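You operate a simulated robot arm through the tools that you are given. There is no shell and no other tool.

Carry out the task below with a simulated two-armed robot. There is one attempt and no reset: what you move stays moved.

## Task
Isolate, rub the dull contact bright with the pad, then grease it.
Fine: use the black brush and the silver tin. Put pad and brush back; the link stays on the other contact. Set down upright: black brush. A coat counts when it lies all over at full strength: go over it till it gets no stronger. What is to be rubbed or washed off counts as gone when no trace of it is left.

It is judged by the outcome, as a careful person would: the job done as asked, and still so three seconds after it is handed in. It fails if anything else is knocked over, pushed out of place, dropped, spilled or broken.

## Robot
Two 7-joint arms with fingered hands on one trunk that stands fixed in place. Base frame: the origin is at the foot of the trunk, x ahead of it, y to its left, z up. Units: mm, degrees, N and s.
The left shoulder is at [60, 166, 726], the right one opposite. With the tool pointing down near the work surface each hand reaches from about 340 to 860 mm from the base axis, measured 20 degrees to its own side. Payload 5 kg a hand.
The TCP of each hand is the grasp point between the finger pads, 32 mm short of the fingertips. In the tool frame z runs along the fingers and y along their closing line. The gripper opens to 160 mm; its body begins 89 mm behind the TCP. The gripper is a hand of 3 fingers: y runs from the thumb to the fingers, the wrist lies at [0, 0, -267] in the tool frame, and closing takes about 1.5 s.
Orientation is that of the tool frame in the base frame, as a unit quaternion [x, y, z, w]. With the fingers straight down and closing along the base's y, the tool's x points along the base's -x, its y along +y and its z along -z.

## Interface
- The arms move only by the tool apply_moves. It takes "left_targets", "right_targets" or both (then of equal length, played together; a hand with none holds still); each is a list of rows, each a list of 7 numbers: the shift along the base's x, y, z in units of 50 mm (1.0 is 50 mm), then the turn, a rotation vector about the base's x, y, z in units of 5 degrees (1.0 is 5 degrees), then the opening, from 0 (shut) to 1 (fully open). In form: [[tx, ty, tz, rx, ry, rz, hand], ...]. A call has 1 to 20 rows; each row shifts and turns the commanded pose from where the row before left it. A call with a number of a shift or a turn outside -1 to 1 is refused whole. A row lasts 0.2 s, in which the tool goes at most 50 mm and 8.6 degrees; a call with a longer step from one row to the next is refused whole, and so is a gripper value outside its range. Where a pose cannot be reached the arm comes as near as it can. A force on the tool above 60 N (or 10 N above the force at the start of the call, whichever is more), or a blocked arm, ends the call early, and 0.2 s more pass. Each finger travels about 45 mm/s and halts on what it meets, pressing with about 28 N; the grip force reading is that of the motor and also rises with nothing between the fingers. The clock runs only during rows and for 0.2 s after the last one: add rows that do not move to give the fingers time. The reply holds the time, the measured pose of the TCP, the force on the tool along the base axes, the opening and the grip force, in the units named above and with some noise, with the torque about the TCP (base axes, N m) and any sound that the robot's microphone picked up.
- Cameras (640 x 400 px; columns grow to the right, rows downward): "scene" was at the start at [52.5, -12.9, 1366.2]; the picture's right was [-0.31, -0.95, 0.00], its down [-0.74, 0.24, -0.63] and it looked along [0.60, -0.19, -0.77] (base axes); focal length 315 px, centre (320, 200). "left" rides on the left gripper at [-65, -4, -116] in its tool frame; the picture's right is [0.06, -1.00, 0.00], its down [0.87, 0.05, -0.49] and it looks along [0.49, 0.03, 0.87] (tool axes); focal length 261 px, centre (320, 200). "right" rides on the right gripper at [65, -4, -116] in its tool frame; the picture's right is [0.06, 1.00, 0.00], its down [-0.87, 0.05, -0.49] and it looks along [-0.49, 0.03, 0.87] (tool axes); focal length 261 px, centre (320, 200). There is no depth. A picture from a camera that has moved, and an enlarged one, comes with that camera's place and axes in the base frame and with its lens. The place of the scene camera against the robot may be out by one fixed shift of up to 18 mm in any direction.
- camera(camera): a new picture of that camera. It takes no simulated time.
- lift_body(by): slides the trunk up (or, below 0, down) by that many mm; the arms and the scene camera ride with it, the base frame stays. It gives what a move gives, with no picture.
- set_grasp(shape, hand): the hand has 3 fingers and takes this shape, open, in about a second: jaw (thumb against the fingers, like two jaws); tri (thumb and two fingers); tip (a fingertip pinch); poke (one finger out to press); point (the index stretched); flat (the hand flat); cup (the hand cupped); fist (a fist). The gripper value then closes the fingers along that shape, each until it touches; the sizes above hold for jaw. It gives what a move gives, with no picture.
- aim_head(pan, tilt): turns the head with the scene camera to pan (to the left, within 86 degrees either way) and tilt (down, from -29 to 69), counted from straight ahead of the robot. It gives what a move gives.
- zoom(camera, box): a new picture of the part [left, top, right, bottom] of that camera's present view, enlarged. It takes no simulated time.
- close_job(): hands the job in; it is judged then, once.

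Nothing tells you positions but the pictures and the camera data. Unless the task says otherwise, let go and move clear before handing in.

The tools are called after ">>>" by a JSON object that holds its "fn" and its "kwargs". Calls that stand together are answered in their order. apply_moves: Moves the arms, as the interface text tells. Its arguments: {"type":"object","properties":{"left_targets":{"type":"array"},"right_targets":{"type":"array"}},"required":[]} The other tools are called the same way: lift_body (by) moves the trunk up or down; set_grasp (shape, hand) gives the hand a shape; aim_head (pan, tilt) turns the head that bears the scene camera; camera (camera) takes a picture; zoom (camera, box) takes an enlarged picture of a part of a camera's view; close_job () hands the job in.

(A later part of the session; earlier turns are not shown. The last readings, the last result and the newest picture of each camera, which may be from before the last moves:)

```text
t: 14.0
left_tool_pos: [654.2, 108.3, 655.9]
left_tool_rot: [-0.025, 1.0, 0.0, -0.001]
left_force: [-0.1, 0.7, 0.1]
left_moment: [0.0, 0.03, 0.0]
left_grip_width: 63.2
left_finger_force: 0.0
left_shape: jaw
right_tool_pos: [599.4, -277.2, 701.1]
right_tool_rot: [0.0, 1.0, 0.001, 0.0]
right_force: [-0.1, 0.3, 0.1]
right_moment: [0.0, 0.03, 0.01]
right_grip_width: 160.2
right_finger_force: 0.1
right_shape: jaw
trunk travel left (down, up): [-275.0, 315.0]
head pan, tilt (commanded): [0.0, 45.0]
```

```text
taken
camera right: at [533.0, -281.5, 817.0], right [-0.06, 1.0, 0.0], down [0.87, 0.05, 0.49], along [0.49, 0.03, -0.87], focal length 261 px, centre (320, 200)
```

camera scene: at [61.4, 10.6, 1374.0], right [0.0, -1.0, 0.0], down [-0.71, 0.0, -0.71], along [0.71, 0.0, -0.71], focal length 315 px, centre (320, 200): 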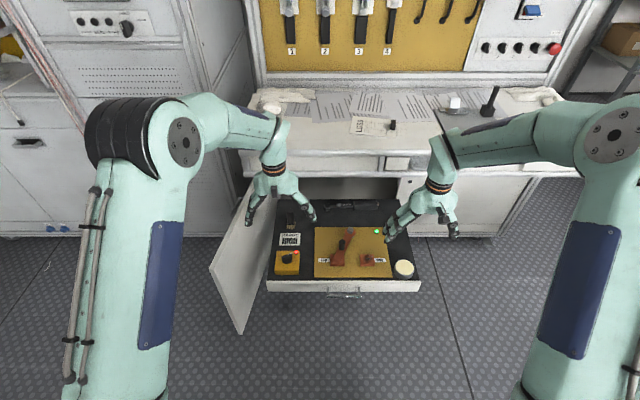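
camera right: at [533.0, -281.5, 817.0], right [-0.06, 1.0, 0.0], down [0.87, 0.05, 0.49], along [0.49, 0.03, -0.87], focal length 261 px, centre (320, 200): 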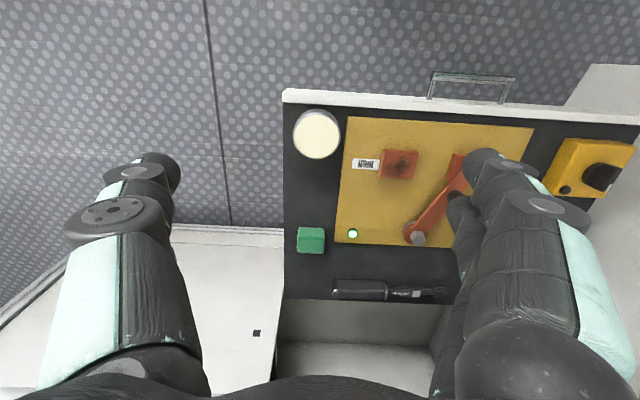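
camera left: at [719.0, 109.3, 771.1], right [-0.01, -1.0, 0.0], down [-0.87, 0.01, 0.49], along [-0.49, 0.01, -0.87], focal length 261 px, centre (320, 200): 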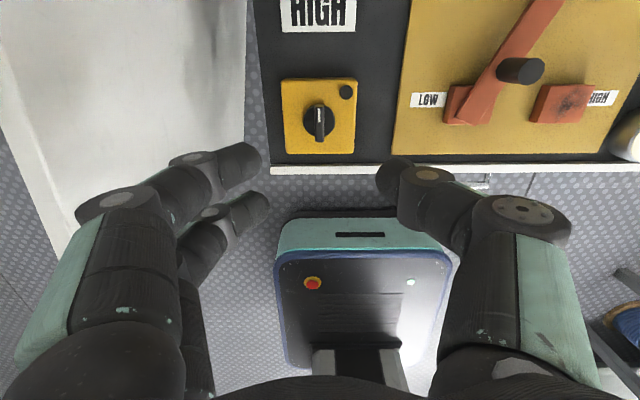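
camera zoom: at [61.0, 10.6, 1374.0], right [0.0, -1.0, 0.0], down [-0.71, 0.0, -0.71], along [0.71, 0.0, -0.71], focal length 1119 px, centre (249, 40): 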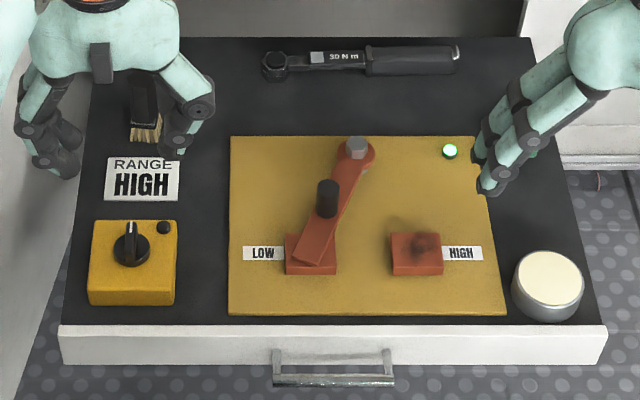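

The knob points straight ahead with the red lamp out, so it is isolated. Next the pad: I'll bring the right hand over it with a 15° forward tilt to keep the wrist clear of the bench lip.

>>> {"fn": "apply_moves", "kwargs": {"right_targets": [[0.7, 0, -0.3, 0, -0.6, 0, 0.8], [0.7, 0, -0.3, 0, -0.6, 0, 0.6], [0.7, 0, -0.3, 0, -0.6, 0, 0.55], [0.7, 0, -0.3, 0, -0.6, 0, 0.55], [0.7, 0, -0.3, 0, -0.6, 0, 0.55]]}}

>>> {"fn": "camera", "kwargs": {"camera": "right"}}

>>> {"fn": "camera", "kwargs": {"camera": "scene"}}

```text
t: 15.2
left_tool_pos: [655.3, 108.7, 654.5]
left_tool_rot: [-0.026, 1.0, 0.0, 0.0]
left_force: [-0.2, -0.5, -0.1]
left_moment: [-0.01, 0.0, 0.0]
left_grip_width: 63.4
left_finger_force: 0.0
left_shape: jaw
right_tool_pos: [777.3, -279.6, 625.6]
right_tool_rot: [-0.001, 0.991, 0.0, 0.132]
right_force: [0.5, 0.0, 1.0]
right_moment: [0.02, 0.02, 0.01]
right_grip_width: 88.6
right_finger_force: 0.1
right_shape: jaw
trunk travel left (down, up): [-275.0, 315.0]
head pan, tilt (commanded): [0.0, 45.0]
```

```text
taken
camera right: at [683.2, -282.4, 719.9], right [-0.06, 1.0, -0.02], down [0.71, 0.05, 0.7], along [0.7, 0.03, -0.71], focal length 261 px, centre (320, 200)
```

right: 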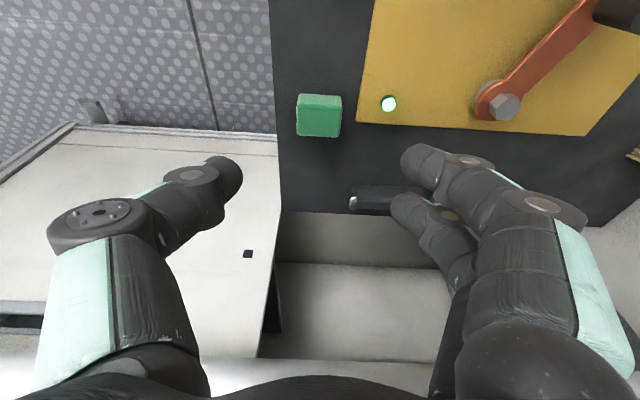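

```text
taken
camera scene: at [61.3, 10.5, 1374.0], right [0.0, -1.0, 0.0], down [-0.71, 0.0, -0.71], along [0.71, 0.0, -0.71], focal length 315 px, centre (320, 200)
```

scene: 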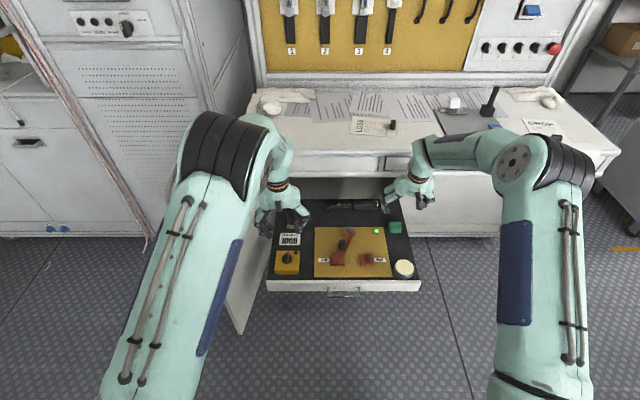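

The pad is in view just ahead of the fingers. I'll zoom on it in both views for accurate placement.

>>> {"fn": "zoom", "kwargs": {"camera": "right", "box": [270, 70, 430, 170]}}

>>> {"fn": "zoom", "kwargs": {"camera": "scene", "box": [360, 130, 460, 250]}}

```text
4.00 times, centred on (350, 120) of right
camera zoom: at [683.2, -282.4, 719.9], right [-0.06, 1.0, -0.02], down [0.71, 0.05, 0.7], along [0.7, 0.03, -0.71], focal length 1043 px, centre (200, 520)
```

zoom: 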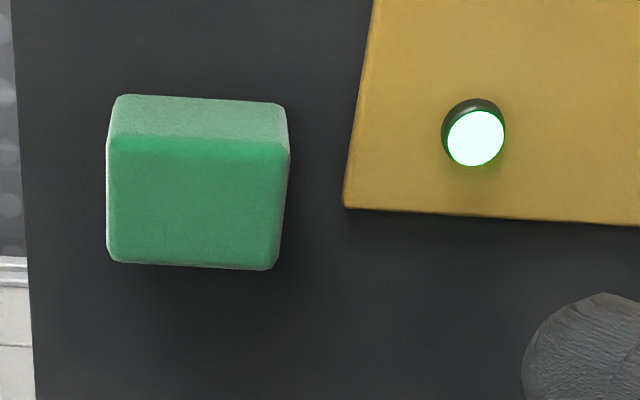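

```text
3.33 times, centred on (410, 190) of scene
camera zoom: at [61.3, 10.5, 1374.0], right [0.0, -1.0, 0.0], down [-0.71, 0.0, -0.71], along [0.71, 0.0, -0.71], focal length 1049 px, centre (20, 233)
```

zoom: 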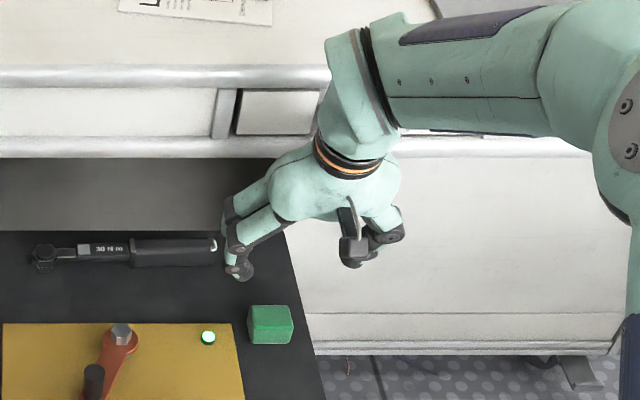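

I now place the pad at x 796–831, y −302…−258, z 450–473 on the drawer floor at z≈450. I'll descend over it, stopping a little above grip height to check.

>>> {"fn": "apply_moves", "kwargs": {"right_targets": [[0.094, -0.002, -0.4, 0, 0, 0, 0.55], [0.094, -0.002, -0.4, 0, 0, 0, 0.55], [0.094, -0.002, -0.4, 0, 0, 0, 0.55], [0.094, -0.002, -0.4, 0, 0, 0, 0.55], [0.094, 0, -0.4, 0, 0, 0, 0.55], [0.094, 0, -0.4, 0, 0, 0, 0.55]]}}

>>> {"fn": "camera", "kwargs": {"camera": "right"}}

>>> {"fn": "zoom", "kwargs": {"camera": "scene", "box": [360, 130, 460, 250]}}

```text
t: 16.6
left_tool_pos: [654.9, 110.0, 655.6]
left_tool_rot: [-0.026, 1.0, 0.0, 0.0]
left_force: [-0.5, -1.1, 0.4]
left_moment: [-0.02, 0.0, -0.01]
left_grip_width: 63.6
left_finger_force: 0.0
left_shape: jaw
right_tool_pos: [805.1, -280.7, 505.1]
right_tool_rot: [0.0, 0.991, 0.0, 0.131]
right_force: [-0.6, 0.0, 0.1]
right_moment: [0.02, -0.01, -0.01]
right_grip_width: 88.5
right_finger_force: 0.1
right_shape: jaw
trunk travel left (down, up): [-275.0, 315.0]
head pan, tilt (commanded): [0.0, 45.0]
```

```text
taken
camera right: at [711.9, -283.5, 600.6], right [-0.06, 1.0, -0.02], down [0.71, 0.05, 0.7], along [0.7, 0.03, -0.71], focal length 261 px, centre (320, 200)
```

right: 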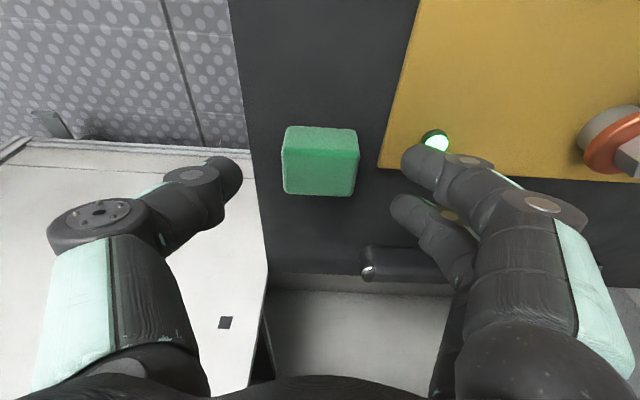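

```text
3.33 times, centred on (410, 190) of scene
camera zoom: at [61.3, 10.5, 1374.0], right [0.0, -1.0, 0.0], down [-0.71, 0.0, -0.71], along [0.71, 0.0, -0.71], focal length 1049 px, centre (20, 233)
```

zoom: 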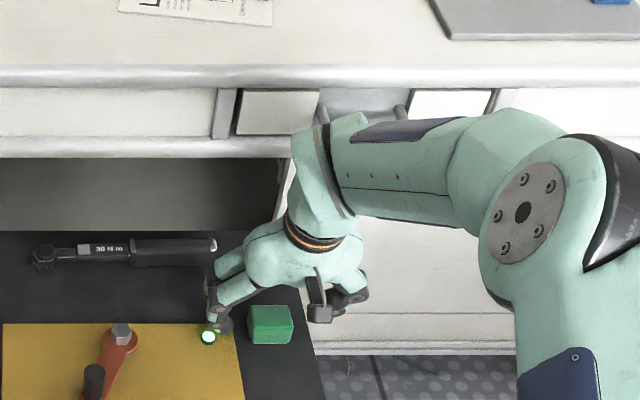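

The fingers straddle the pad, but the near finger could touch the board edge or the green light, so I'll narrow the opening and stop a little higher at z≈496 before closing.

>>> {"fn": "apply_moves", "kwargs": {"right_targets": [[0, 0.0, 0, 0, 0, 0, 0.4], [0, 0.0, 0, 0, 0, 0, 0.4], [0.02, 0, -0.09, 0, 0, 0, 0.4], [0.02, 0, -0.09, 0, 0, 0, 0.4], [0, 0, 0, 0, 0, 0, 0.4]]}}

>>> {"fn": "camera", "kwargs": {"camera": "right"}}

>>> {"fn": "zoom", "kwargs": {"camera": "scene", "box": [370, 180, 430, 250]}}

```text
t: 17.8
left_tool_pos: [655.2, 109.4, 654.1]
left_tool_rot: [-0.027, 1.0, 0.0, 0.0]
left_force: [-0.1, 0.2, -0.1]
left_moment: [0.03, -0.03, -0.01]
left_grip_width: 63.6
left_finger_force: 0.1
left_shape: jaw
right_tool_pos: [805.2, -280.4, 495.6]
right_tool_rot: [0.0, 0.991, 0.0, 0.131]
right_force: [-0.3, 0.3, -0.3]
right_moment: [0.01, -0.03, -0.01]
right_grip_width: 64.6
right_finger_force: 0.0
right_shape: jaw
trunk travel left (down, up): [-275.0, 315.0]
head pan, tilt (commanded): [0.0, 45.0]
```

```text
taken
camera right: at [712.7, -283.8, 591.1], right [-0.06, 1.0, -0.02], down [0.71, 0.05, 0.7], along [0.7, 0.03, -0.71], focal length 261 px, centre (320, 200)
```

right: 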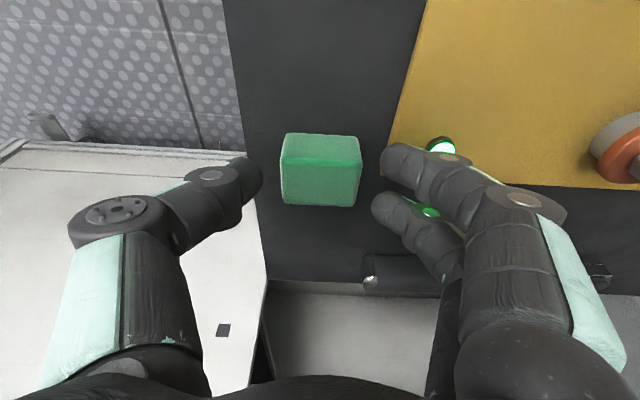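

```text
5.71 times, centred on (400, 215) of scene
camera zoom: at [61.3, 10.5, 1374.0], right [0.0, -1.0, 0.0], down [-0.71, 0.0, -0.71], along [0.71, 0.0, -0.71], focal length 1798 px, centre (-137, 114)
```

zoom: 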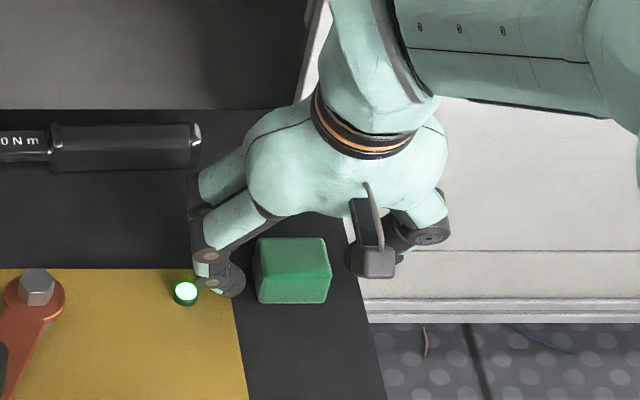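

The pad sits centred between thumb and fingers with clearance all around. I'll close on it.

>>> {"fn": "apply_moves", "kwargs": {"right_targets": [[0, 0, 0, 0, 0, 0, 0.3], [0, 0, 0, 0, 0, 0, 0.2], [0, 0, 0, 0, 0, 0, 0.1], [0, 0, 0, 0, 0, 0, 0.1], [0, 0, 0, 0, 0, 0, 0.1], [0, 0, 0, 0, 0, 0, 0.1]]}}

>>> {"fn": "camera", "kwargs": {"camera": "right"}}

```text
t: 19.2
left_tool_pos: [654.7, 109.5, 654.9]
left_tool_rot: [-0.026, 1.0, 0.0, 0.0]
left_force: [0.8, -0.2, 0.9]
left_moment: [0.01, 0.0, -0.01]
left_grip_width: 63.3
left_finger_force: 0.0
left_shape: jaw
right_tool_pos: [804.9, -279.9, 494.7]
right_tool_rot: [0.0, 0.991, 0.0, 0.131]
right_force: [-0.1, -0.8, 0.9]
right_moment: [0.01, -0.01, 0.03]
right_grip_width: 39.2
right_finger_force: 28.0
right_shape: jaw
trunk travel left (down, up): [-275.0, 315.0]
head pan, tilt (commanded): [0.0, 45.0]
```

```text
taken
camera right: at [712.7, -283.7, 591.1], right [-0.06, 1.0, -0.02], down [0.71, 0.05, 0.7], along [0.7, 0.03, -0.71], focal length 261 px, centre (320, 200)
```

right: 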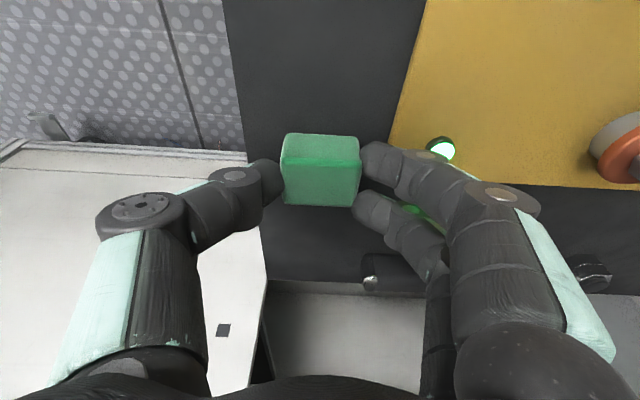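

The pad is held firmly. I'll lift it and carry it over the HIGH contact.

>>> {"fn": "apply_moves", "kwargs": {"right_targets": [[0, 0, 0.4, 0, 0, 0, 0.05], [0, 0, 0.6, 0, 0, 0, 0.05], [0, 0, 0.6, 0, 0, 0, 0.05], [-0.49, 0.4, 0, 0, 0, 0, 0.05], [-0.49, 0.4, 0, 0, 0, 0, 0.05], [-0.49, 0.4, 0, 0, 0, 0, 0.05], [-0.49, 0.4, 0, 0, 0, 0, 0.05], [-0.49, 0.4, 0, 0, 0, 0, 0.05], [-0.49, 0.4, 0, 0, 0, 0, 0.05], [0, 0, -0.4, 0, 0, 0, 0.05]]}}

>>> {"fn": "camera", "kwargs": {"camera": "right"}}

>>> {"fn": "camera", "kwargs": {"camera": "left"}}

>>> {"fn": "zoom", "kwargs": {"camera": "scene", "box": [300, 190, 430, 290]}}

```text
t: 21.4
left_tool_pos: [655.3, 109.4, 654.6]
left_tool_rot: [-0.026, 1.0, 0.0, 0.0]
left_force: [1.0, 0.3, -0.5]
left_moment: [-0.04, -0.01, 0.05]
left_grip_width: 63.5
left_finger_force: 0.0
left_shape: jaw
right_tool_pos: [660.1, -160.7, 554.9]
right_tool_rot: [0.0, 0.991, 0.0, 0.131]
right_force: [0.0, 0.9, -0.3]
right_moment: [-0.03, -0.02, -0.01]
right_grip_width: 39.2
right_finger_force: 28.4
right_shape: jaw
trunk travel left (down, up): [-275.0, 315.0]
head pan, tilt (commanded): [0.0, 45.0]
```

```text
taken
camera right: at [566.8, -163.6, 650.3], right [-0.06, 1.0, -0.02], down [0.71, 0.05, 0.7], along [0.7, 0.03, -0.71], focal length 261 px, centre (320, 200)
```

right: 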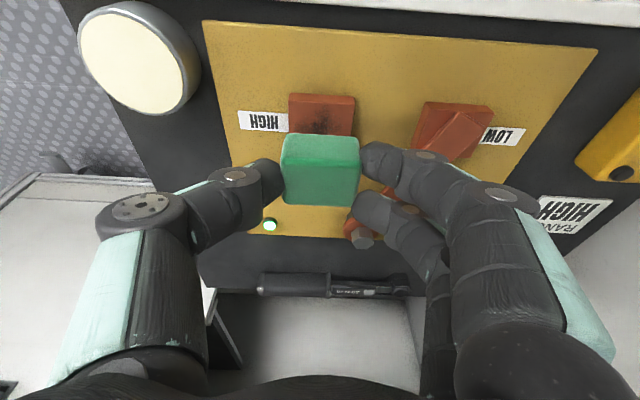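

```text
taken
camera left: at [719.4, 109.3, 771.1], right [-0.01, -1.0, 0.0], down [-0.87, 0.01, 0.49], along [-0.49, 0.01, -0.87], focal length 261 px, centre (320, 200)
```

left: 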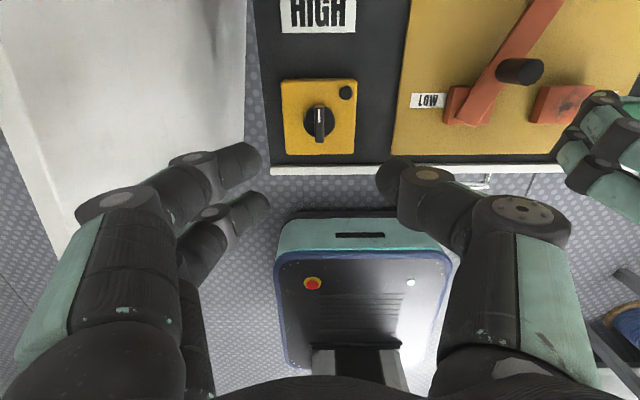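

```text
4.00 times, centred on (365, 240) of scene
camera zoom: at [61.1, 10.8, 1374.0], right [0.0, -1.0, 0.0], down [-0.71, 0.0, -0.71], along [0.71, 0.0, -0.71], focal length 1259 px, centre (140, 40)
```

zoom: 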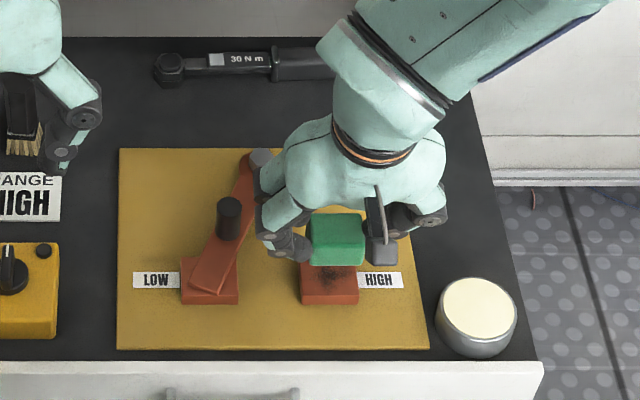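

The pad is right above the HIGH contact. I'll lower until it just bears on it.

>>> {"fn": "apply_moves", "kwargs": {"right_targets": [[0, 0, -0.3, 0, 0, 0, 0.05], [0, 0, -0.3, 0, 0, 0, 0.05], [0, 0, -0.1, 0, 0, 0, 0.05], [0, 0, -0.04, 0, 0, 0, 0.05], [0, 0, -0.04, 0, 0, 0, 0.05]]}}

>>> {"fn": "camera", "kwargs": {"camera": "right"}}

```text
t: 22.6
left_tool_pos: [655.2, 109.4, 655.0]
left_tool_rot: [-0.026, 1.0, 0.0, 0.0]
left_force: [0.1, 0.0, -0.5]
left_moment: [-0.02, 0.0, 0.01]
left_grip_width: 63.6
left_finger_force: 0.0
left_shape: jaw
right_tool_pos: [658.2, -160.0, 516.1]
right_tool_rot: [0.0, 0.991, 0.0, 0.131]
right_force: [0.4, -0.1, -0.6]
right_moment: [0.02, -0.03, -0.02]
right_grip_width: 39.4
right_finger_force: 28.2
right_shape: jaw
trunk travel left (down, up): [-275.0, 315.0]
head pan, tilt (commanded): [0.0, 45.0]
```

```text
taken
camera right: at [565.6, -164.2, 612.2], right [-0.06, 1.0, -0.02], down [0.71, 0.05, 0.7], along [0.7, 0.03, -0.71], focal length 261 px, centre (320, 200)
```

right: 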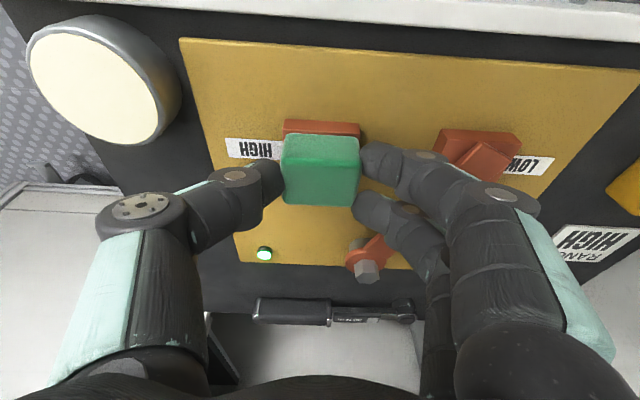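

No contact force yet. I'll ease down in small steps until it touches.

>>> {"fn": "apply_moves", "kwargs": {"right_targets": [[0, 0, -0.03, 0, 0, 0, 0.05], [0, 0, -0.03, 0, 0, 0, 0.05]]}}

```text
t: 23.2
left_tool_pos: [654.4, 109.7, 655.3]
left_tool_rot: [-0.026, 1.0, 0.0, 0.0]
left_force: [0.7, 0.4, -0.5]
left_moment: [0.0, -0.01, 0.01]
left_grip_width: 63.4
left_finger_force: 0.1
left_shape: jaw
right_tool_pos: [659.7, -160.0, 514.4]
right_tool_rot: [0.0, 0.991, 0.0, 0.131]
right_force: [-1.1, -0.4, 6.7]
right_moment: [0.07, -0.01, 0.0]
right_grip_width: 39.2
right_finger_force: 28.1
right_shape: jaw
trunk travel left (down, up): [-275.0, 315.0]
head pan, tilt (commanded): [0.0, 45.0]
```

The pad bears on the contact with about 7 N. I'll rub it over the whole face with overlapping strokes.

>>> {"fn": "apply_moves", "kwargs": {"right_targets": [[0.2, 0.2, -0.015, 0, 0, 0, 0.05], [-0.4, 0, 0, 0, 0, 0, 0.05], [0.4, 0, 0, 0, 0, 0, 0.05], [-0.4, -0.2, 0, 0, 0, 0, 0.05], [0.4, 0, 0, 0, 0, 0, 0.05], [-0.4, 0, 0, 0, 0, 0, 0.05], [0.4, -0.2, 0, 0, 0, 0, 0.05], [-0.4, 0, 0, 0, 0, 0, 0.05], [0.4, 0, 0, 0, 0, 0, 0.05], [-0.4, 0.2, 0, 0, 0, 0, 0.05], [0.4, 0, 0, 0, 0, 0, 0.05], [-0.2, 0, 0, 0, 0, 0, 0.05]]}}

>>> {"fn": "camera", "kwargs": {"camera": "right"}}

>>> {"fn": "zoom", "kwargs": {"camera": "scene", "box": [300, 190, 430, 290]}}

```text
t: 25.8
left_tool_pos: [655.0, 109.5, 656.2]
left_tool_rot: [-0.026, 1.0, 0.0, 0.001]
left_force: [0.6, -1.0, 1.3]
left_moment: [0.02, -0.01, -0.01]
left_grip_width: 63.4
left_finger_force: 0.0
left_shape: jaw
right_tool_pos: [654.7, -159.1, 513.1]
right_tool_rot: [0.0, 0.992, 0.0, 0.13]
right_force: [-7.1, -0.6, 15.3]
right_moment: [-0.18, 0.07, 0.01]
right_grip_width: 41.8
right_finger_force: 27.9
right_shape: jaw
trunk travel left (down, up): [-275.0, 315.0]
head pan, tilt (commanded): [0.0, 45.0]
```

```text
taken
camera right: at [562.2, -161.7, 608.5], right [-0.06, 1.0, -0.02], down [0.71, 0.06, 0.7], along [0.7, 0.03, -0.72], focal length 261 px, centre (320, 200)
```

right: 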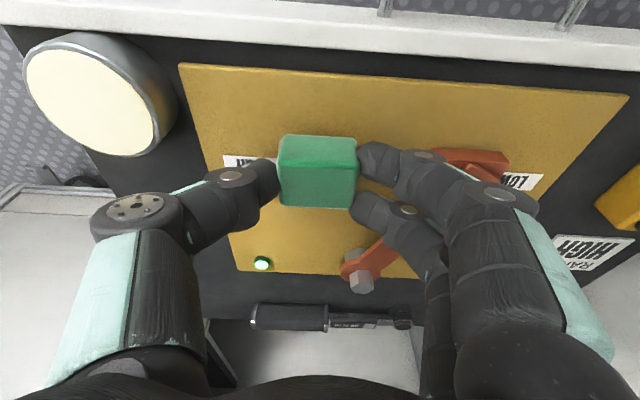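

```text
4.00 times, centred on (365, 240) of scene
camera zoom: at [59.5, 10.7, 1374.1], right [0.0, -1.0, 0.0], down [-0.71, 0.0, -0.71], along [0.71, 0.0, -0.71], focal length 1259 px, centre (140, 40)
```

zoom: 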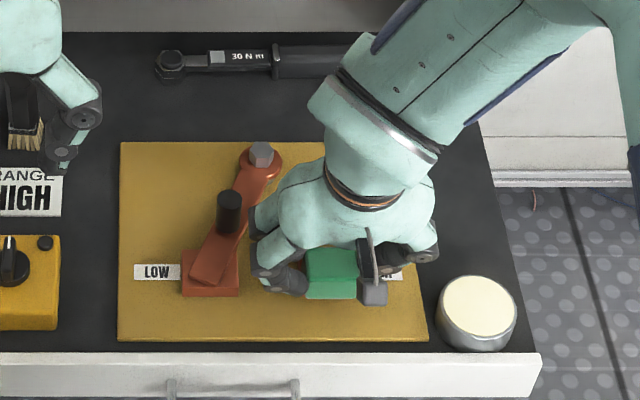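

The view suggests the drawer itself has crept inward with the x-strokes. I'll lift off and compare against the earlier picture from the same pose.

>>> {"fn": "apply_moves", "kwargs": {"right_targets": [[0, 0, 0.3, 0, 0, 0, 0.05], [0, 0, 0.53, 0, 0, 0, 0.05], [0, 0, 0, 0, 0, 0, 0.05]]}}

>>> {"fn": "camera", "kwargs": {"camera": "right"}}

>>> {"fn": "camera", "kwargs": {"camera": "left"}}

>>> {"fn": "zoom", "kwargs": {"camera": "scene", "box": [300, 190, 430, 290]}}

```text
t: 26.6
left_tool_pos: [653.2, 109.3, 655.5]
left_tool_rot: [-0.026, 1.0, 0.0, 0.0]
left_force: [0.6, 0.2, -0.8]
left_moment: [0.02, 0.01, 0.0]
left_grip_width: 63.5
left_finger_force: 0.0
left_shape: jaw
right_tool_pos: [657.5, -159.8, 552.9]
right_tool_rot: [0.0, 0.992, 0.0, 0.13]
right_force: [-0.1, 0.1, 0.2]
right_moment: [0.0, -0.01, 0.0]
right_grip_width: 40.4
right_finger_force: 27.8
right_shape: jaw
trunk travel left (down, up): [-275.0, 315.0]
head pan, tilt (commanded): [0.0, 45.0]
```

```text
taken
camera right: at [564.4, -163.4, 648.9], right [-0.06, 1.0, -0.02], down [0.71, 0.05, 0.7], along [0.7, 0.03, -0.71], focal length 261 px, centre (320, 200)
```

right: 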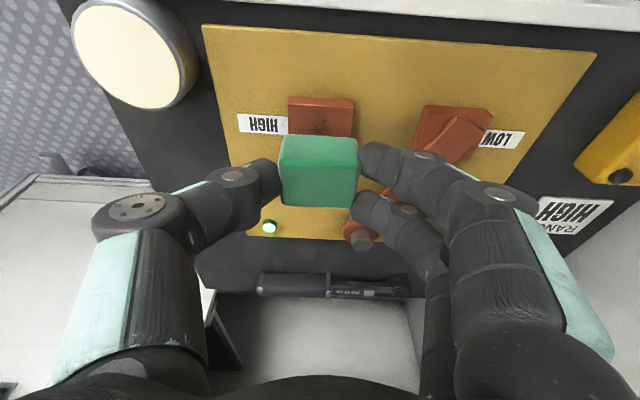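

```text
taken
camera left: at [719.4, 109.4, 771.1], right [-0.01, -1.0, 0.0], down [-0.87, 0.01, 0.49], along [-0.49, 0.01, -0.87], focal length 261 px, centre (320, 200)
```

left: 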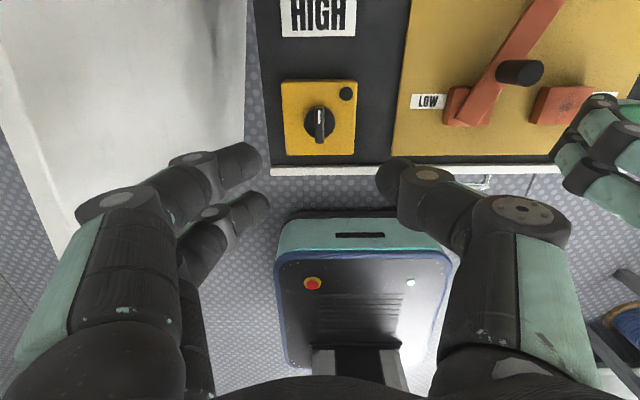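

```text
4.00 times, centred on (365, 240) of scene
camera zoom: at [61.1, 10.6, 1374.0], right [0.0, -1.0, 0.0], down [-0.71, 0.0, -0.71], along [0.71, 0.0, -0.71], focal length 1259 px, centre (140, 40)
```

zoom: 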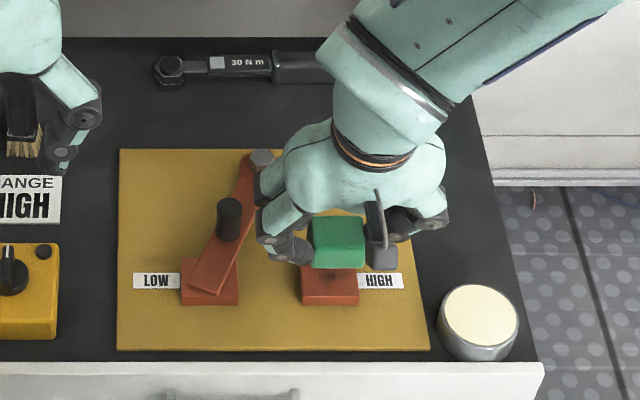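

The drawer looks back in place now, though the tin seems to have shifted about 6 mm. I'll zoom in on the contact, tin and brush to check.

>>> {"fn": "zoom", "kwargs": {"camera": "right", "box": [60, 0, 380, 200]}}

>>> {"fn": "zoom", "kwargs": {"camera": "scene", "box": [360, 245, 430, 295]}}

>>> {"fn": "zoom", "kwargs": {"camera": "scene", "box": [260, 190, 430, 296]}}

>>> {"fn": "zoom", "kwargs": {"camera": "left", "box": [480, 60, 640, 160]}}

```text
2.00 times, centred on (220, 100) of right
camera zoom: at [564.4, -163.4, 648.9], right [-0.06, 1.0, -0.02], down [0.71, 0.05, 0.7], along [0.7, 0.03, -0.71], focal length 521 px, centre (520, 400)
```

zoom: 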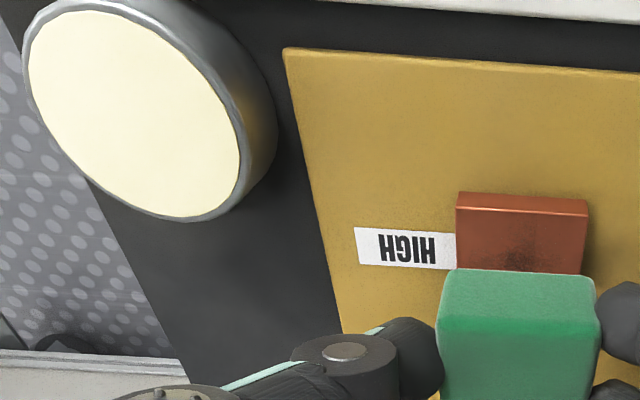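

```text
8.00 times, centred on (395, 270) of scene
camera zoom: at [61.1, 10.6, 1374.0], right [0.0, -1.0, 0.0], down [-0.71, 0.0, -0.71], along [0.71, 0.0, -0.71], focal length 2517 px, centre (-280, -360)
```

zoom: 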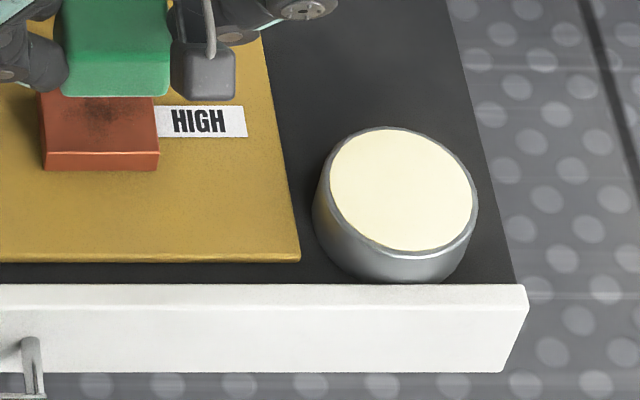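

```text
3.76 times, centred on (345, 243) of scene
camera zoom: at [61.1, 10.6, 1374.0], right [0.0, -1.0, 0.0], down [-0.71, 0.0, -0.71], along [0.71, 0.0, -0.71], focal length 1185 px, centre (226, 38)
```

zoom: 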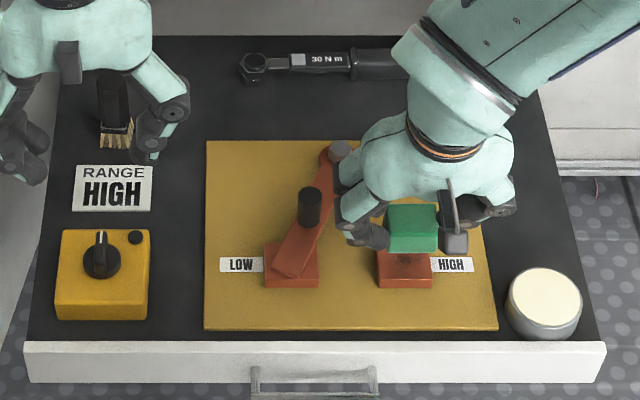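

```text
4.00 times, centred on (560, 110) of left
camera zoom: at [719.4, 109.4, 771.1], right [-0.01, -1.0, 0.0], down [-0.87, 0.01, 0.49], along [-0.49, 0.01, -0.87], focal length 1043 px, centre (-640, 560)
```

zoom: 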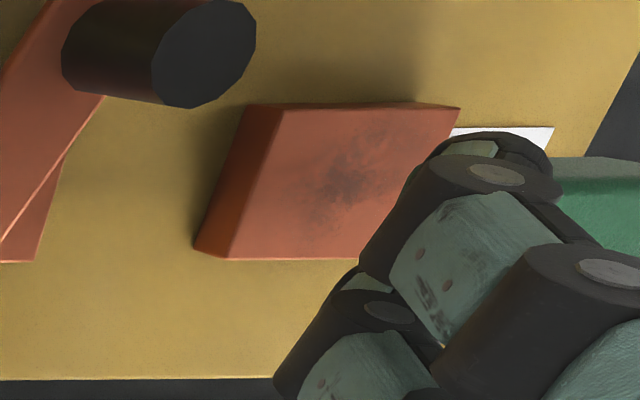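

The dark patch is paler but not gone, and everything else is as before save a slight shift of the tin. I'll rub only along y from now on, slower and with light pressure, so that the drawer isn't pushed.

>>> {"fn": "apply_moves", "kwargs": {"right_targets": [[0, 0, -0.3, 0, 0, 0, 0.0], [0, 0, -0.3, 0, 0, 0, 0.0], [0, 0, -0.14, 0, 0, 0, 0.0], [0, 0, -0.04, 0, 0, 0, 0.0], [0, 0, 0, 0, 0, 0, 0.0]]}}

```text
t: 27.8
left_tool_pos: [654.6, 110.1, 654.7]
left_tool_rot: [-0.026, 1.0, 0.0, 0.0]
left_force: [0.5, 0.3, -0.6]
left_moment: [0.04, -0.03, 0.01]
left_grip_width: 63.5
left_finger_force: 0.1
left_shape: jaw
right_tool_pos: [657.0, -159.8, 515.6]
right_tool_rot: [0.0, 0.991, 0.0, 0.131]
right_force: [0.1, 0.0, -0.7]
right_moment: [0.01, -0.03, 0.03]
right_grip_width: 40.7
right_finger_force: 28.0
right_shape: jaw
trunk travel left (down, up): [-275.0, 315.0]
head pan, tilt (commanded): [0.0, 45.0]
```

Just above contact. I'll press lightly and stroke back and forth along y.

>>> {"fn": "apply_moves", "kwargs": {"right_targets": [[0, 0, -0.06, 0, 0, 0, 0], [0, 0.26, 0, 0, 0, 0, 0], [0, -0.26, 0, 0, 0, 0, 0], [0, -0.26, 0, 0, 0, 0, 0], [0, 0.26, 0, 0, 0, 0, 0], [0, 0.26, 0, 0, 0, 0, 0], [0, -0.26, 0, 0, 0, 0, 0], [0, -0.26, 0, 0, 0, 0, 0], [0, 0.26, 0, 0, 0, 0, 0], [0, 0.26, 0, 0, 0, 0, 0], [0, -0.26, 0, 0, 0, 0, 0], [0, -0.26, 0, 0, 0, 0, 0], [0, 0.26, 0, 0, 0, 0, 0]]}}

>>> {"fn": "camera", "kwargs": {"camera": "right"}}

>>> {"fn": "zoom", "kwargs": {"camera": "scene", "box": [260, 190, 430, 296]}}

```text
t: 30.6
left_tool_pos: [654.3, 107.5, 655.4]
left_tool_rot: [-0.024, 1.0, 0.0, -0.001]
left_force: [0.3, -0.2, 0.0]
left_moment: [0.03, -0.01, 0.01]
left_grip_width: 63.1
left_finger_force: 0.1
left_shape: jaw
right_tool_pos: [659.0, -164.7, 513.1]
right_tool_rot: [0.003, 0.991, -0.002, 0.13]
right_force: [2.4, -9.6, 13.7]
right_moment: [-0.25, -0.09, -0.05]
right_grip_width: 40.2
right_finger_force: 28.3
right_shape: jaw
trunk travel left (down, up): [-275.0, 315.0]
head pan, tilt (commanded): [0.0, 45.0]
```

```text
taken
camera right: at [564.9, -167.8, 607.9], right [-0.05, 1.0, -0.02], down [0.71, 0.05, 0.7], along [0.7, 0.03, -0.71], focal length 261 px, centre (320, 200)
```

right: 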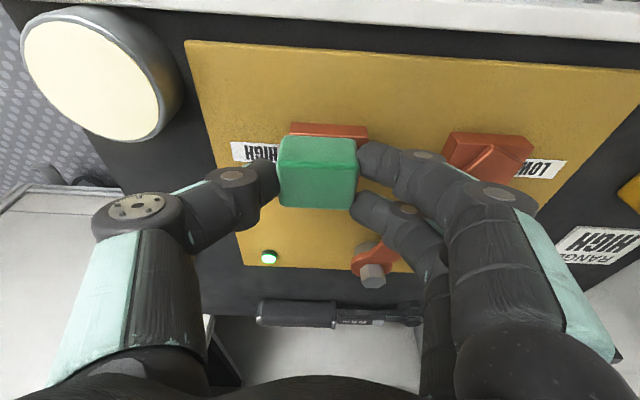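

```text
3.76 times, centred on (345, 243) of scene
camera zoom: at [60.5, 10.2, 1374.1], right [0.0, -1.0, 0.0], down [-0.71, 0.0, -0.71], along [0.71, 0.0, -0.71], focal length 1185 px, centre (226, 38)
```

zoom: 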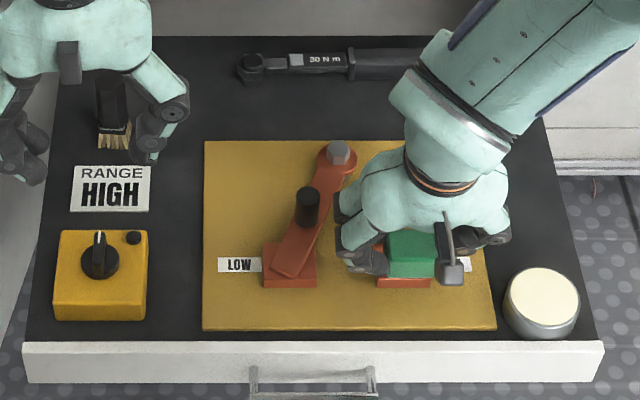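

The drawer stays put with y-strokes. I'll continue with strokes at small offsets forward and back to reach the edges of the contact.

>>> {"fn": "apply_moves", "kwargs": {"right_targets": [[0, 0, 0.07, 0, 0, 0, 0], [0.16, 0, 0, 0, 0, 0, 0], [0, 0, -0.07, 0, 0, 0, 0], [0, 0.26, 0, 0, 0, 0, 0], [0, -0.26, 0, 0, 0, 0, 0], [0, -0.26, 0, 0, 0, 0, 0], [0, 0.26, 0, 0, 0, 0, 0], [0, 0.26, 0, 0, 0, 0, 0], [0, -0.26, 0, 0, 0, 0, 0], [0, -0.26, 0, 0, 0, 0, 0], [0, 0.26, 0, 0, 0, 0, 0], [0, 0.26, 0, 0, 0, 0, 0], [0, -0.26, 0, 0, 0, 0, 0], [0, -0.26, 0, 0, 0, 0, 0], [0, 0.26, 0, 0, 0, 0, 0]]}}

>>> {"fn": "apply_moves", "kwargs": {"right_targets": [[0, 0, 0.07, 0, 0, 0, 0], [-0.32, 0, 0, 0, 0, 0, 0], [0, 0, -0.07, 0, 0, 0, 0], [0, 0.26, 0, 0, 0, 0, 0], [0, -0.26, 0, 0, 0, 0, 0], [0, -0.26, 0, 0, 0, 0, 0], [0, 0.26, 0, 0, 0, 0, 0], [0, 0.26, 0, 0, 0, 0, 0], [0, -0.26, 0, 0, 0, 0, 0], [0, -0.26, 0, 0, 0, 0, 0], [0, 0.26, 0, 0, 0, 0, 0], [0, 0.26, 0, 0, 0, 0, 0], [0, -0.26, 0, 0, 0, 0, 0], [0, -0.26, 0, 0, 0, 0, 0], [0, 0.26, 0, 0, 0, 0, 0], [0, 0, 0.8, 0, 0, 0, 0], [0.16, 0, 0, 0, 0, 0, 0]]}}

>>> {"fn": "zoom", "kwargs": {"camera": "left", "box": [480, 60, 640, 160]}}

>>> {"fn": "zoom", "kwargs": {"camera": "scene", "box": [360, 245, 430, 295]}}

>>> {"fn": "camera", "kwargs": {"camera": "right"}}

```text
t: 33.8
left_tool_pos: [654.7, 108.2, 656.2]
left_tool_rot: [-0.025, 1.0, 0.0, 0.0]
left_force: [-0.4, 0.5, -0.1]
left_moment: [-0.05, 0.02, 0.02]
left_grip_width: 63.7
left_finger_force: 0.2
left_shape: jaw
right_tool_pos: [667.0, -162.9, 511.4]
right_tool_rot: [0.002, 0.991, -0.002, 0.13]
right_force: [-0.9, -11.0, 13.0]
right_moment: [-0.26, 0.05, 0.03]
right_grip_width: 40.4
right_finger_force: 27.8
right_shape: jaw
trunk travel left (down, up): [-275.0, 315.0]
head pan, tilt (commanded): [0.0, 45.0]
```

```text
t: 37.4
left_tool_pos: [655.2, 108.1, 654.6]
left_tool_rot: [-0.026, 1.0, 0.0, 0.001]
left_force: [0.0, -1.0, 0.9]
left_moment: [0.02, -0.03, -0.01]
left_grip_width: 63.6
left_finger_force: 0.1
left_shape: jaw
right_tool_pos: [659.0, -160.7, 550.8]
right_tool_rot: [0.0, 0.991, 0.0, 0.131]
right_force: [0.6, -0.5, 0.4]
right_moment: [-0.01, 0.02, -0.02]
right_grip_width: 39.9
right_finger_force: 27.9
right_shape: jaw
trunk travel left (down, up): [-275.0, 315.0]
head pan, tilt (commanded): [0.0, 45.0]
```

```text
4.00 times, centred on (560, 110) of left
camera zoom: at [719.3, 109.2, 771.2], right [-0.01, -1.0, 0.0], down [-0.87, 0.01, 0.49], along [-0.49, 0.01, -0.87], focal length 1043 px, centre (-640, 560)
```

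zoom: 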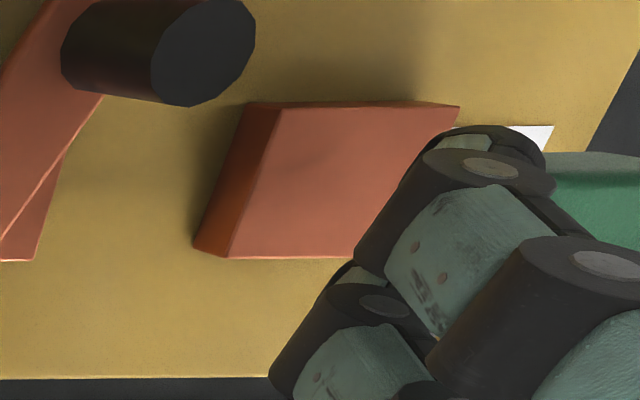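

```text
8.00 times, centred on (395, 270) of scene
camera zoom: at [60.9, 10.5, 1374.0], right [0.0, -1.0, 0.0], down [-0.71, 0.0, -0.71], along [0.71, 0.0, -0.71], focal length 2517 px, centre (-280, -360)
```

zoom: 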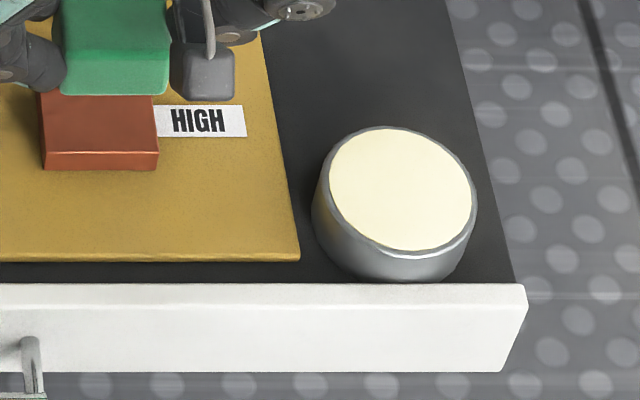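

```text
taken
camera right: at [565.2, -163.7, 647.5], right [-0.06, 1.0, -0.02], down [0.71, 0.05, 0.7], along [0.7, 0.03, -0.71], focal length 261 px, centre (320, 200)
```

right: 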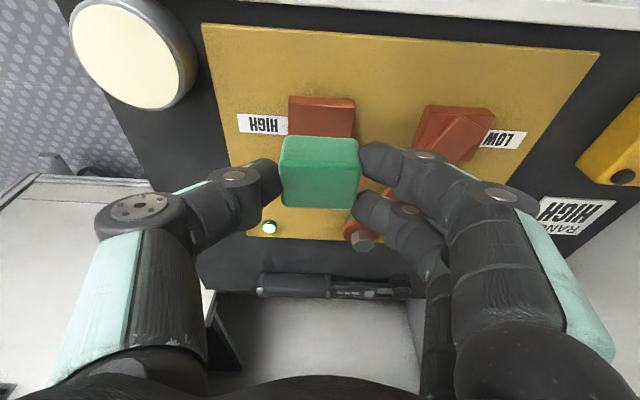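

The patch looks almost gone. I'll do another full round of y-strokes at centre and both offsets to be sure, then inspect with the pad out of the way.

>>> {"fn": "apply_moves", "kwargs": {"right_targets": [[0, 0, -0.4, 0, 0, 0, 0], [0, 0, -0.34, 0, 0, 0, 0], [0, 0, -0.06, 0, 0, 0, 0], [0, 0.28, 0, 0, 0, 0, 0], [0, -0.28, 0, 0, 0, 0, 0], [0, -0.28, 0, 0, 0, 0, 0], [0, 0.28, 0, 0, 0, 0, 0], [0, 0.28, 0, 0, 0, 0, 0], [0, -0.28, 0, 0, 0, 0, 0], [0, -0.28, 0, 0, 0, 0, 0], [0, 0.28, 0, 0, 0, 0, 0], [0, 0.28, 0, 0, 0, 0, 0], [0, -0.28, 0, 0, 0, 0, 0], [0, -0.28, 0, 0, 0, 0, 0], [0, 0.28, 0, 0, 0, 0, 0]]}}

>>> {"fn": "apply_moves", "kwargs": {"right_targets": [[0, 0, 0.07, 0, 0, 0, 0], [0.18, 0, 0, 0, 0, 0, 0], [0, 0, -0.07, 0, 0, 0, 0], [0, 0.28, 0, 0, 0, 0, 0], [0, -0.28, 0, 0, 0, 0, 0], [0, -0.28, 0, 0, 0, 0, 0], [0, 0.28, 0, 0, 0, 0, 0], [0, 0.28, 0, 0, 0, 0, 0], [0, -0.28, 0, 0, 0, 0, 0], [0, -0.28, 0, 0, 0, 0, 0], [0, 0.28, 0, 0, 0, 0, 0], [0, 0.28, 0, 0, 0, 0, 0], [0, -0.28, 0, 0, 0, 0, 0], [0, -0.28, 0, 0, 0, 0, 0], [0, 0.28, 0, 0, 0, 0, 0]]}}

>>> {"fn": "apply_moves", "kwargs": {"right_targets": [[0, 0, 0.07, 0, 0, 0, 0], [-0.36, 0, 0, 0, 0, 0, 0], [0, 0, -0.07, 0, 0, 0, 0], [0, 0.28, 0, 0, 0, 0, 0], [0, -0.28, 0, 0, 0, 0, 0], [0, -0.28, 0, 0, 0, 0, 0], [0, 0.28, 0, 0, 0, 0, 0], [0, 0.28, 0, 0, 0, 0, 0], [0, -0.28, 0, 0, 0, 0, 0], [0, -0.28, 0, 0, 0, 0, 0], [0, 0.28, 0, 0, 0, 0, 0], [0, 0.28, 0, 0, 0, 0, 0], [0, -0.28, 0, 0, 0, 0, 0], [0, -0.28, 0, 0, 0, 0, 0], [0, 0.28, 0, 0, 0, 0, 0], [0, 0, 0.6, 0, 0, 0, 0], [0.18, 0, 0.4, 0, 0, 0, 0]]}}

>>> {"fn": "zoom", "kwargs": {"camera": "left", "box": [480, 60, 640, 160]}}

>>> {"fn": "zoom", "kwargs": {"camera": "scene", "box": [260, 190, 430, 296]}}

>>> {"fn": "zoom", "kwargs": {"camera": "right", "box": [230, 60, 390, 160]}}

```text
t: 40.6
left_tool_pos: [655.4, 108.6, 654.7]
left_tool_rot: [-0.026, 1.0, 0.001, 0.001]
left_force: [0.4, -0.3, 0.2]
left_moment: [-0.01, -0.01, 0.02]
left_grip_width: 63.6
left_finger_force: 0.0
left_shape: jaw
right_tool_pos: [657.1, -162.3, 511.9]
right_tool_rot: [0.001, 0.992, -0.001, 0.13]
right_force: [-0.6, -5.2, 6.3]
right_moment: [-0.02, 0.0, 0.01]
right_grip_width: 40.0
right_finger_force: 27.9
right_shape: jaw
trunk travel left (down, up): [-275.0, 315.0]
head pan, tilt (commanded): [0.0, 45.0]
```

```text
t: 43.8
left_tool_pos: [655.2, 108.4, 654.6]
left_tool_rot: [-0.026, 1.0, 0.0, 0.0]
left_force: [-0.2, -0.8, 0.1]
left_moment: [0.03, 0.0, 0.0]
left_grip_width: 63.6
left_finger_force: 0.0
left_shape: jaw
right_tool_pos: [666.1, -161.2, 510.9]
right_tool_rot: [0.001, 0.991, -0.001, 0.131]
right_force: [-0.3, -5.0, 6.4]
right_moment: [-0.02, -0.06, 0.02]
right_grip_width: 39.7
right_finger_force: 28.1
right_shape: jaw
trunk travel left (down, up): [-275.0, 315.0]
head pan, tilt (commanded): [0.0, 45.0]
```

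```text
t: 47.4
left_tool_pos: [655.5, 108.5, 655.2]
left_tool_rot: [-0.026, 1.0, 0.0, 0.0]
left_force: [0.0, -0.4, 0.3]
left_moment: [0.01, -0.05, -0.04]
left_grip_width: 63.5
left_finger_force: 0.1
left_shape: jaw
right_tool_pos: [660.0, -160.3, 561.9]
right_tool_rot: [0.0, 0.992, 0.0, 0.13]
right_force: [-0.4, -0.4, 0.2]
right_moment: [0.0, -0.02, 0.02]
right_grip_width: 39.9
right_finger_force: 27.5
right_shape: jaw
trunk travel left (down, up): [-275.0, 315.0]
head pan, tilt (commanded): [0.0, 45.0]
```

```text
4.00 times, centred on (560, 110) of left
camera zoom: at [719.3, 109.1, 771.2], right [-0.01, -1.0, 0.0], down [-0.87, 0.01, 0.49], along [-0.49, 0.01, -0.87], focal length 1043 px, centre (-640, 560)
```

zoom: 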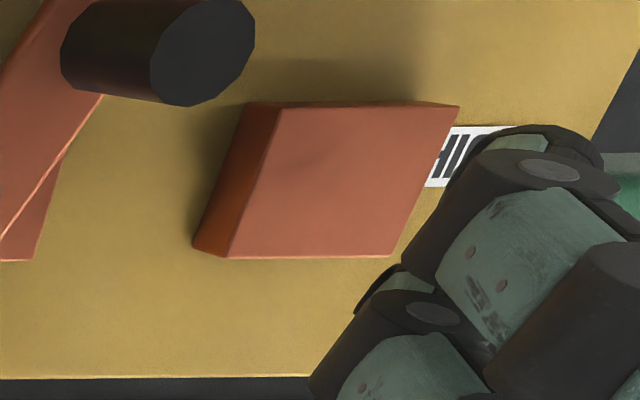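

```text
3.76 times, centred on (345, 243) of scene
camera zoom: at [61.0, 10.5, 1374.0], right [0.0, -1.0, 0.0], down [-0.71, 0.0, -0.71], along [0.71, 0.0, -0.71], focal length 1185 px, centre (226, 38)
```

zoom: 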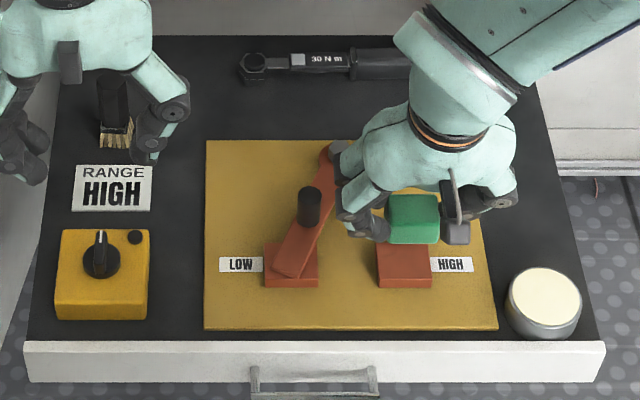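

```text
4.00 times, centred on (310, 110) of right
camera zoom: at [566.5, -164.3, 657.8], right [-0.06, 1.0, -0.02], down [0.71, 0.05, 0.7], along [0.7, 0.03, -0.71], focal length 1043 px, centre (360, 560)
```

zoom: 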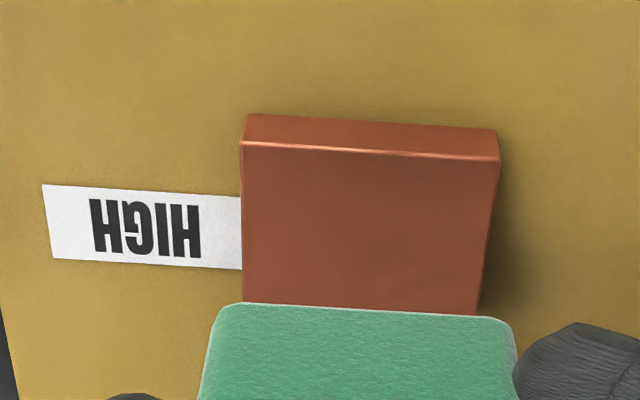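

The contact looks clean. I'll zoom in tighter to check for any faint trace.

>>> {"fn": "zoom", "kwargs": {"camera": "left", "box": [525, 80, 605, 130]}}

>>> {"fn": "zoom", "kwargs": {"camera": "scene", "box": [355, 245, 385, 270]}}

```text
8.00 times, centred on (565, 105) of left
camera zoom: at [719.3, 109.1, 771.2], right [-0.01, -1.0, 0.0], down [-0.87, 0.01, 0.49], along [-0.49, 0.01, -0.87], focal length 2085 px, centre (-1640, 960)
```

zoom: 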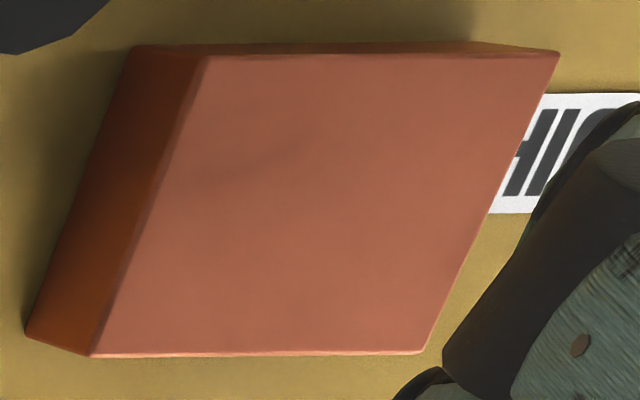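

```text
16.00 times, centred on (370, 258) of scene
camera zoom: at [61.0, 10.5, 1374.0], right [0.0, -1.0, 0.0], down [-0.71, 0.0, -0.71], along [0.71, 0.0, -0.71], focal length 5034 px, centre (-480, -720)
```

zoom: 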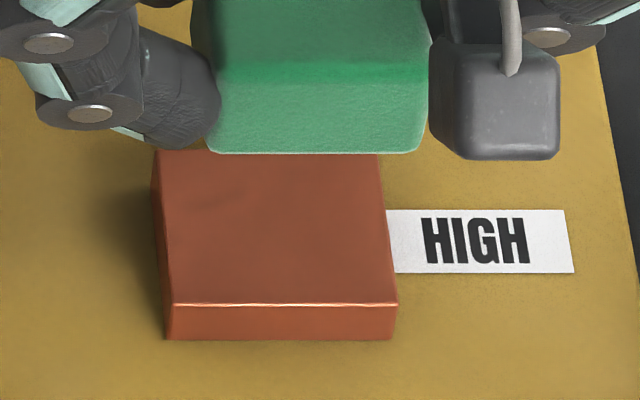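

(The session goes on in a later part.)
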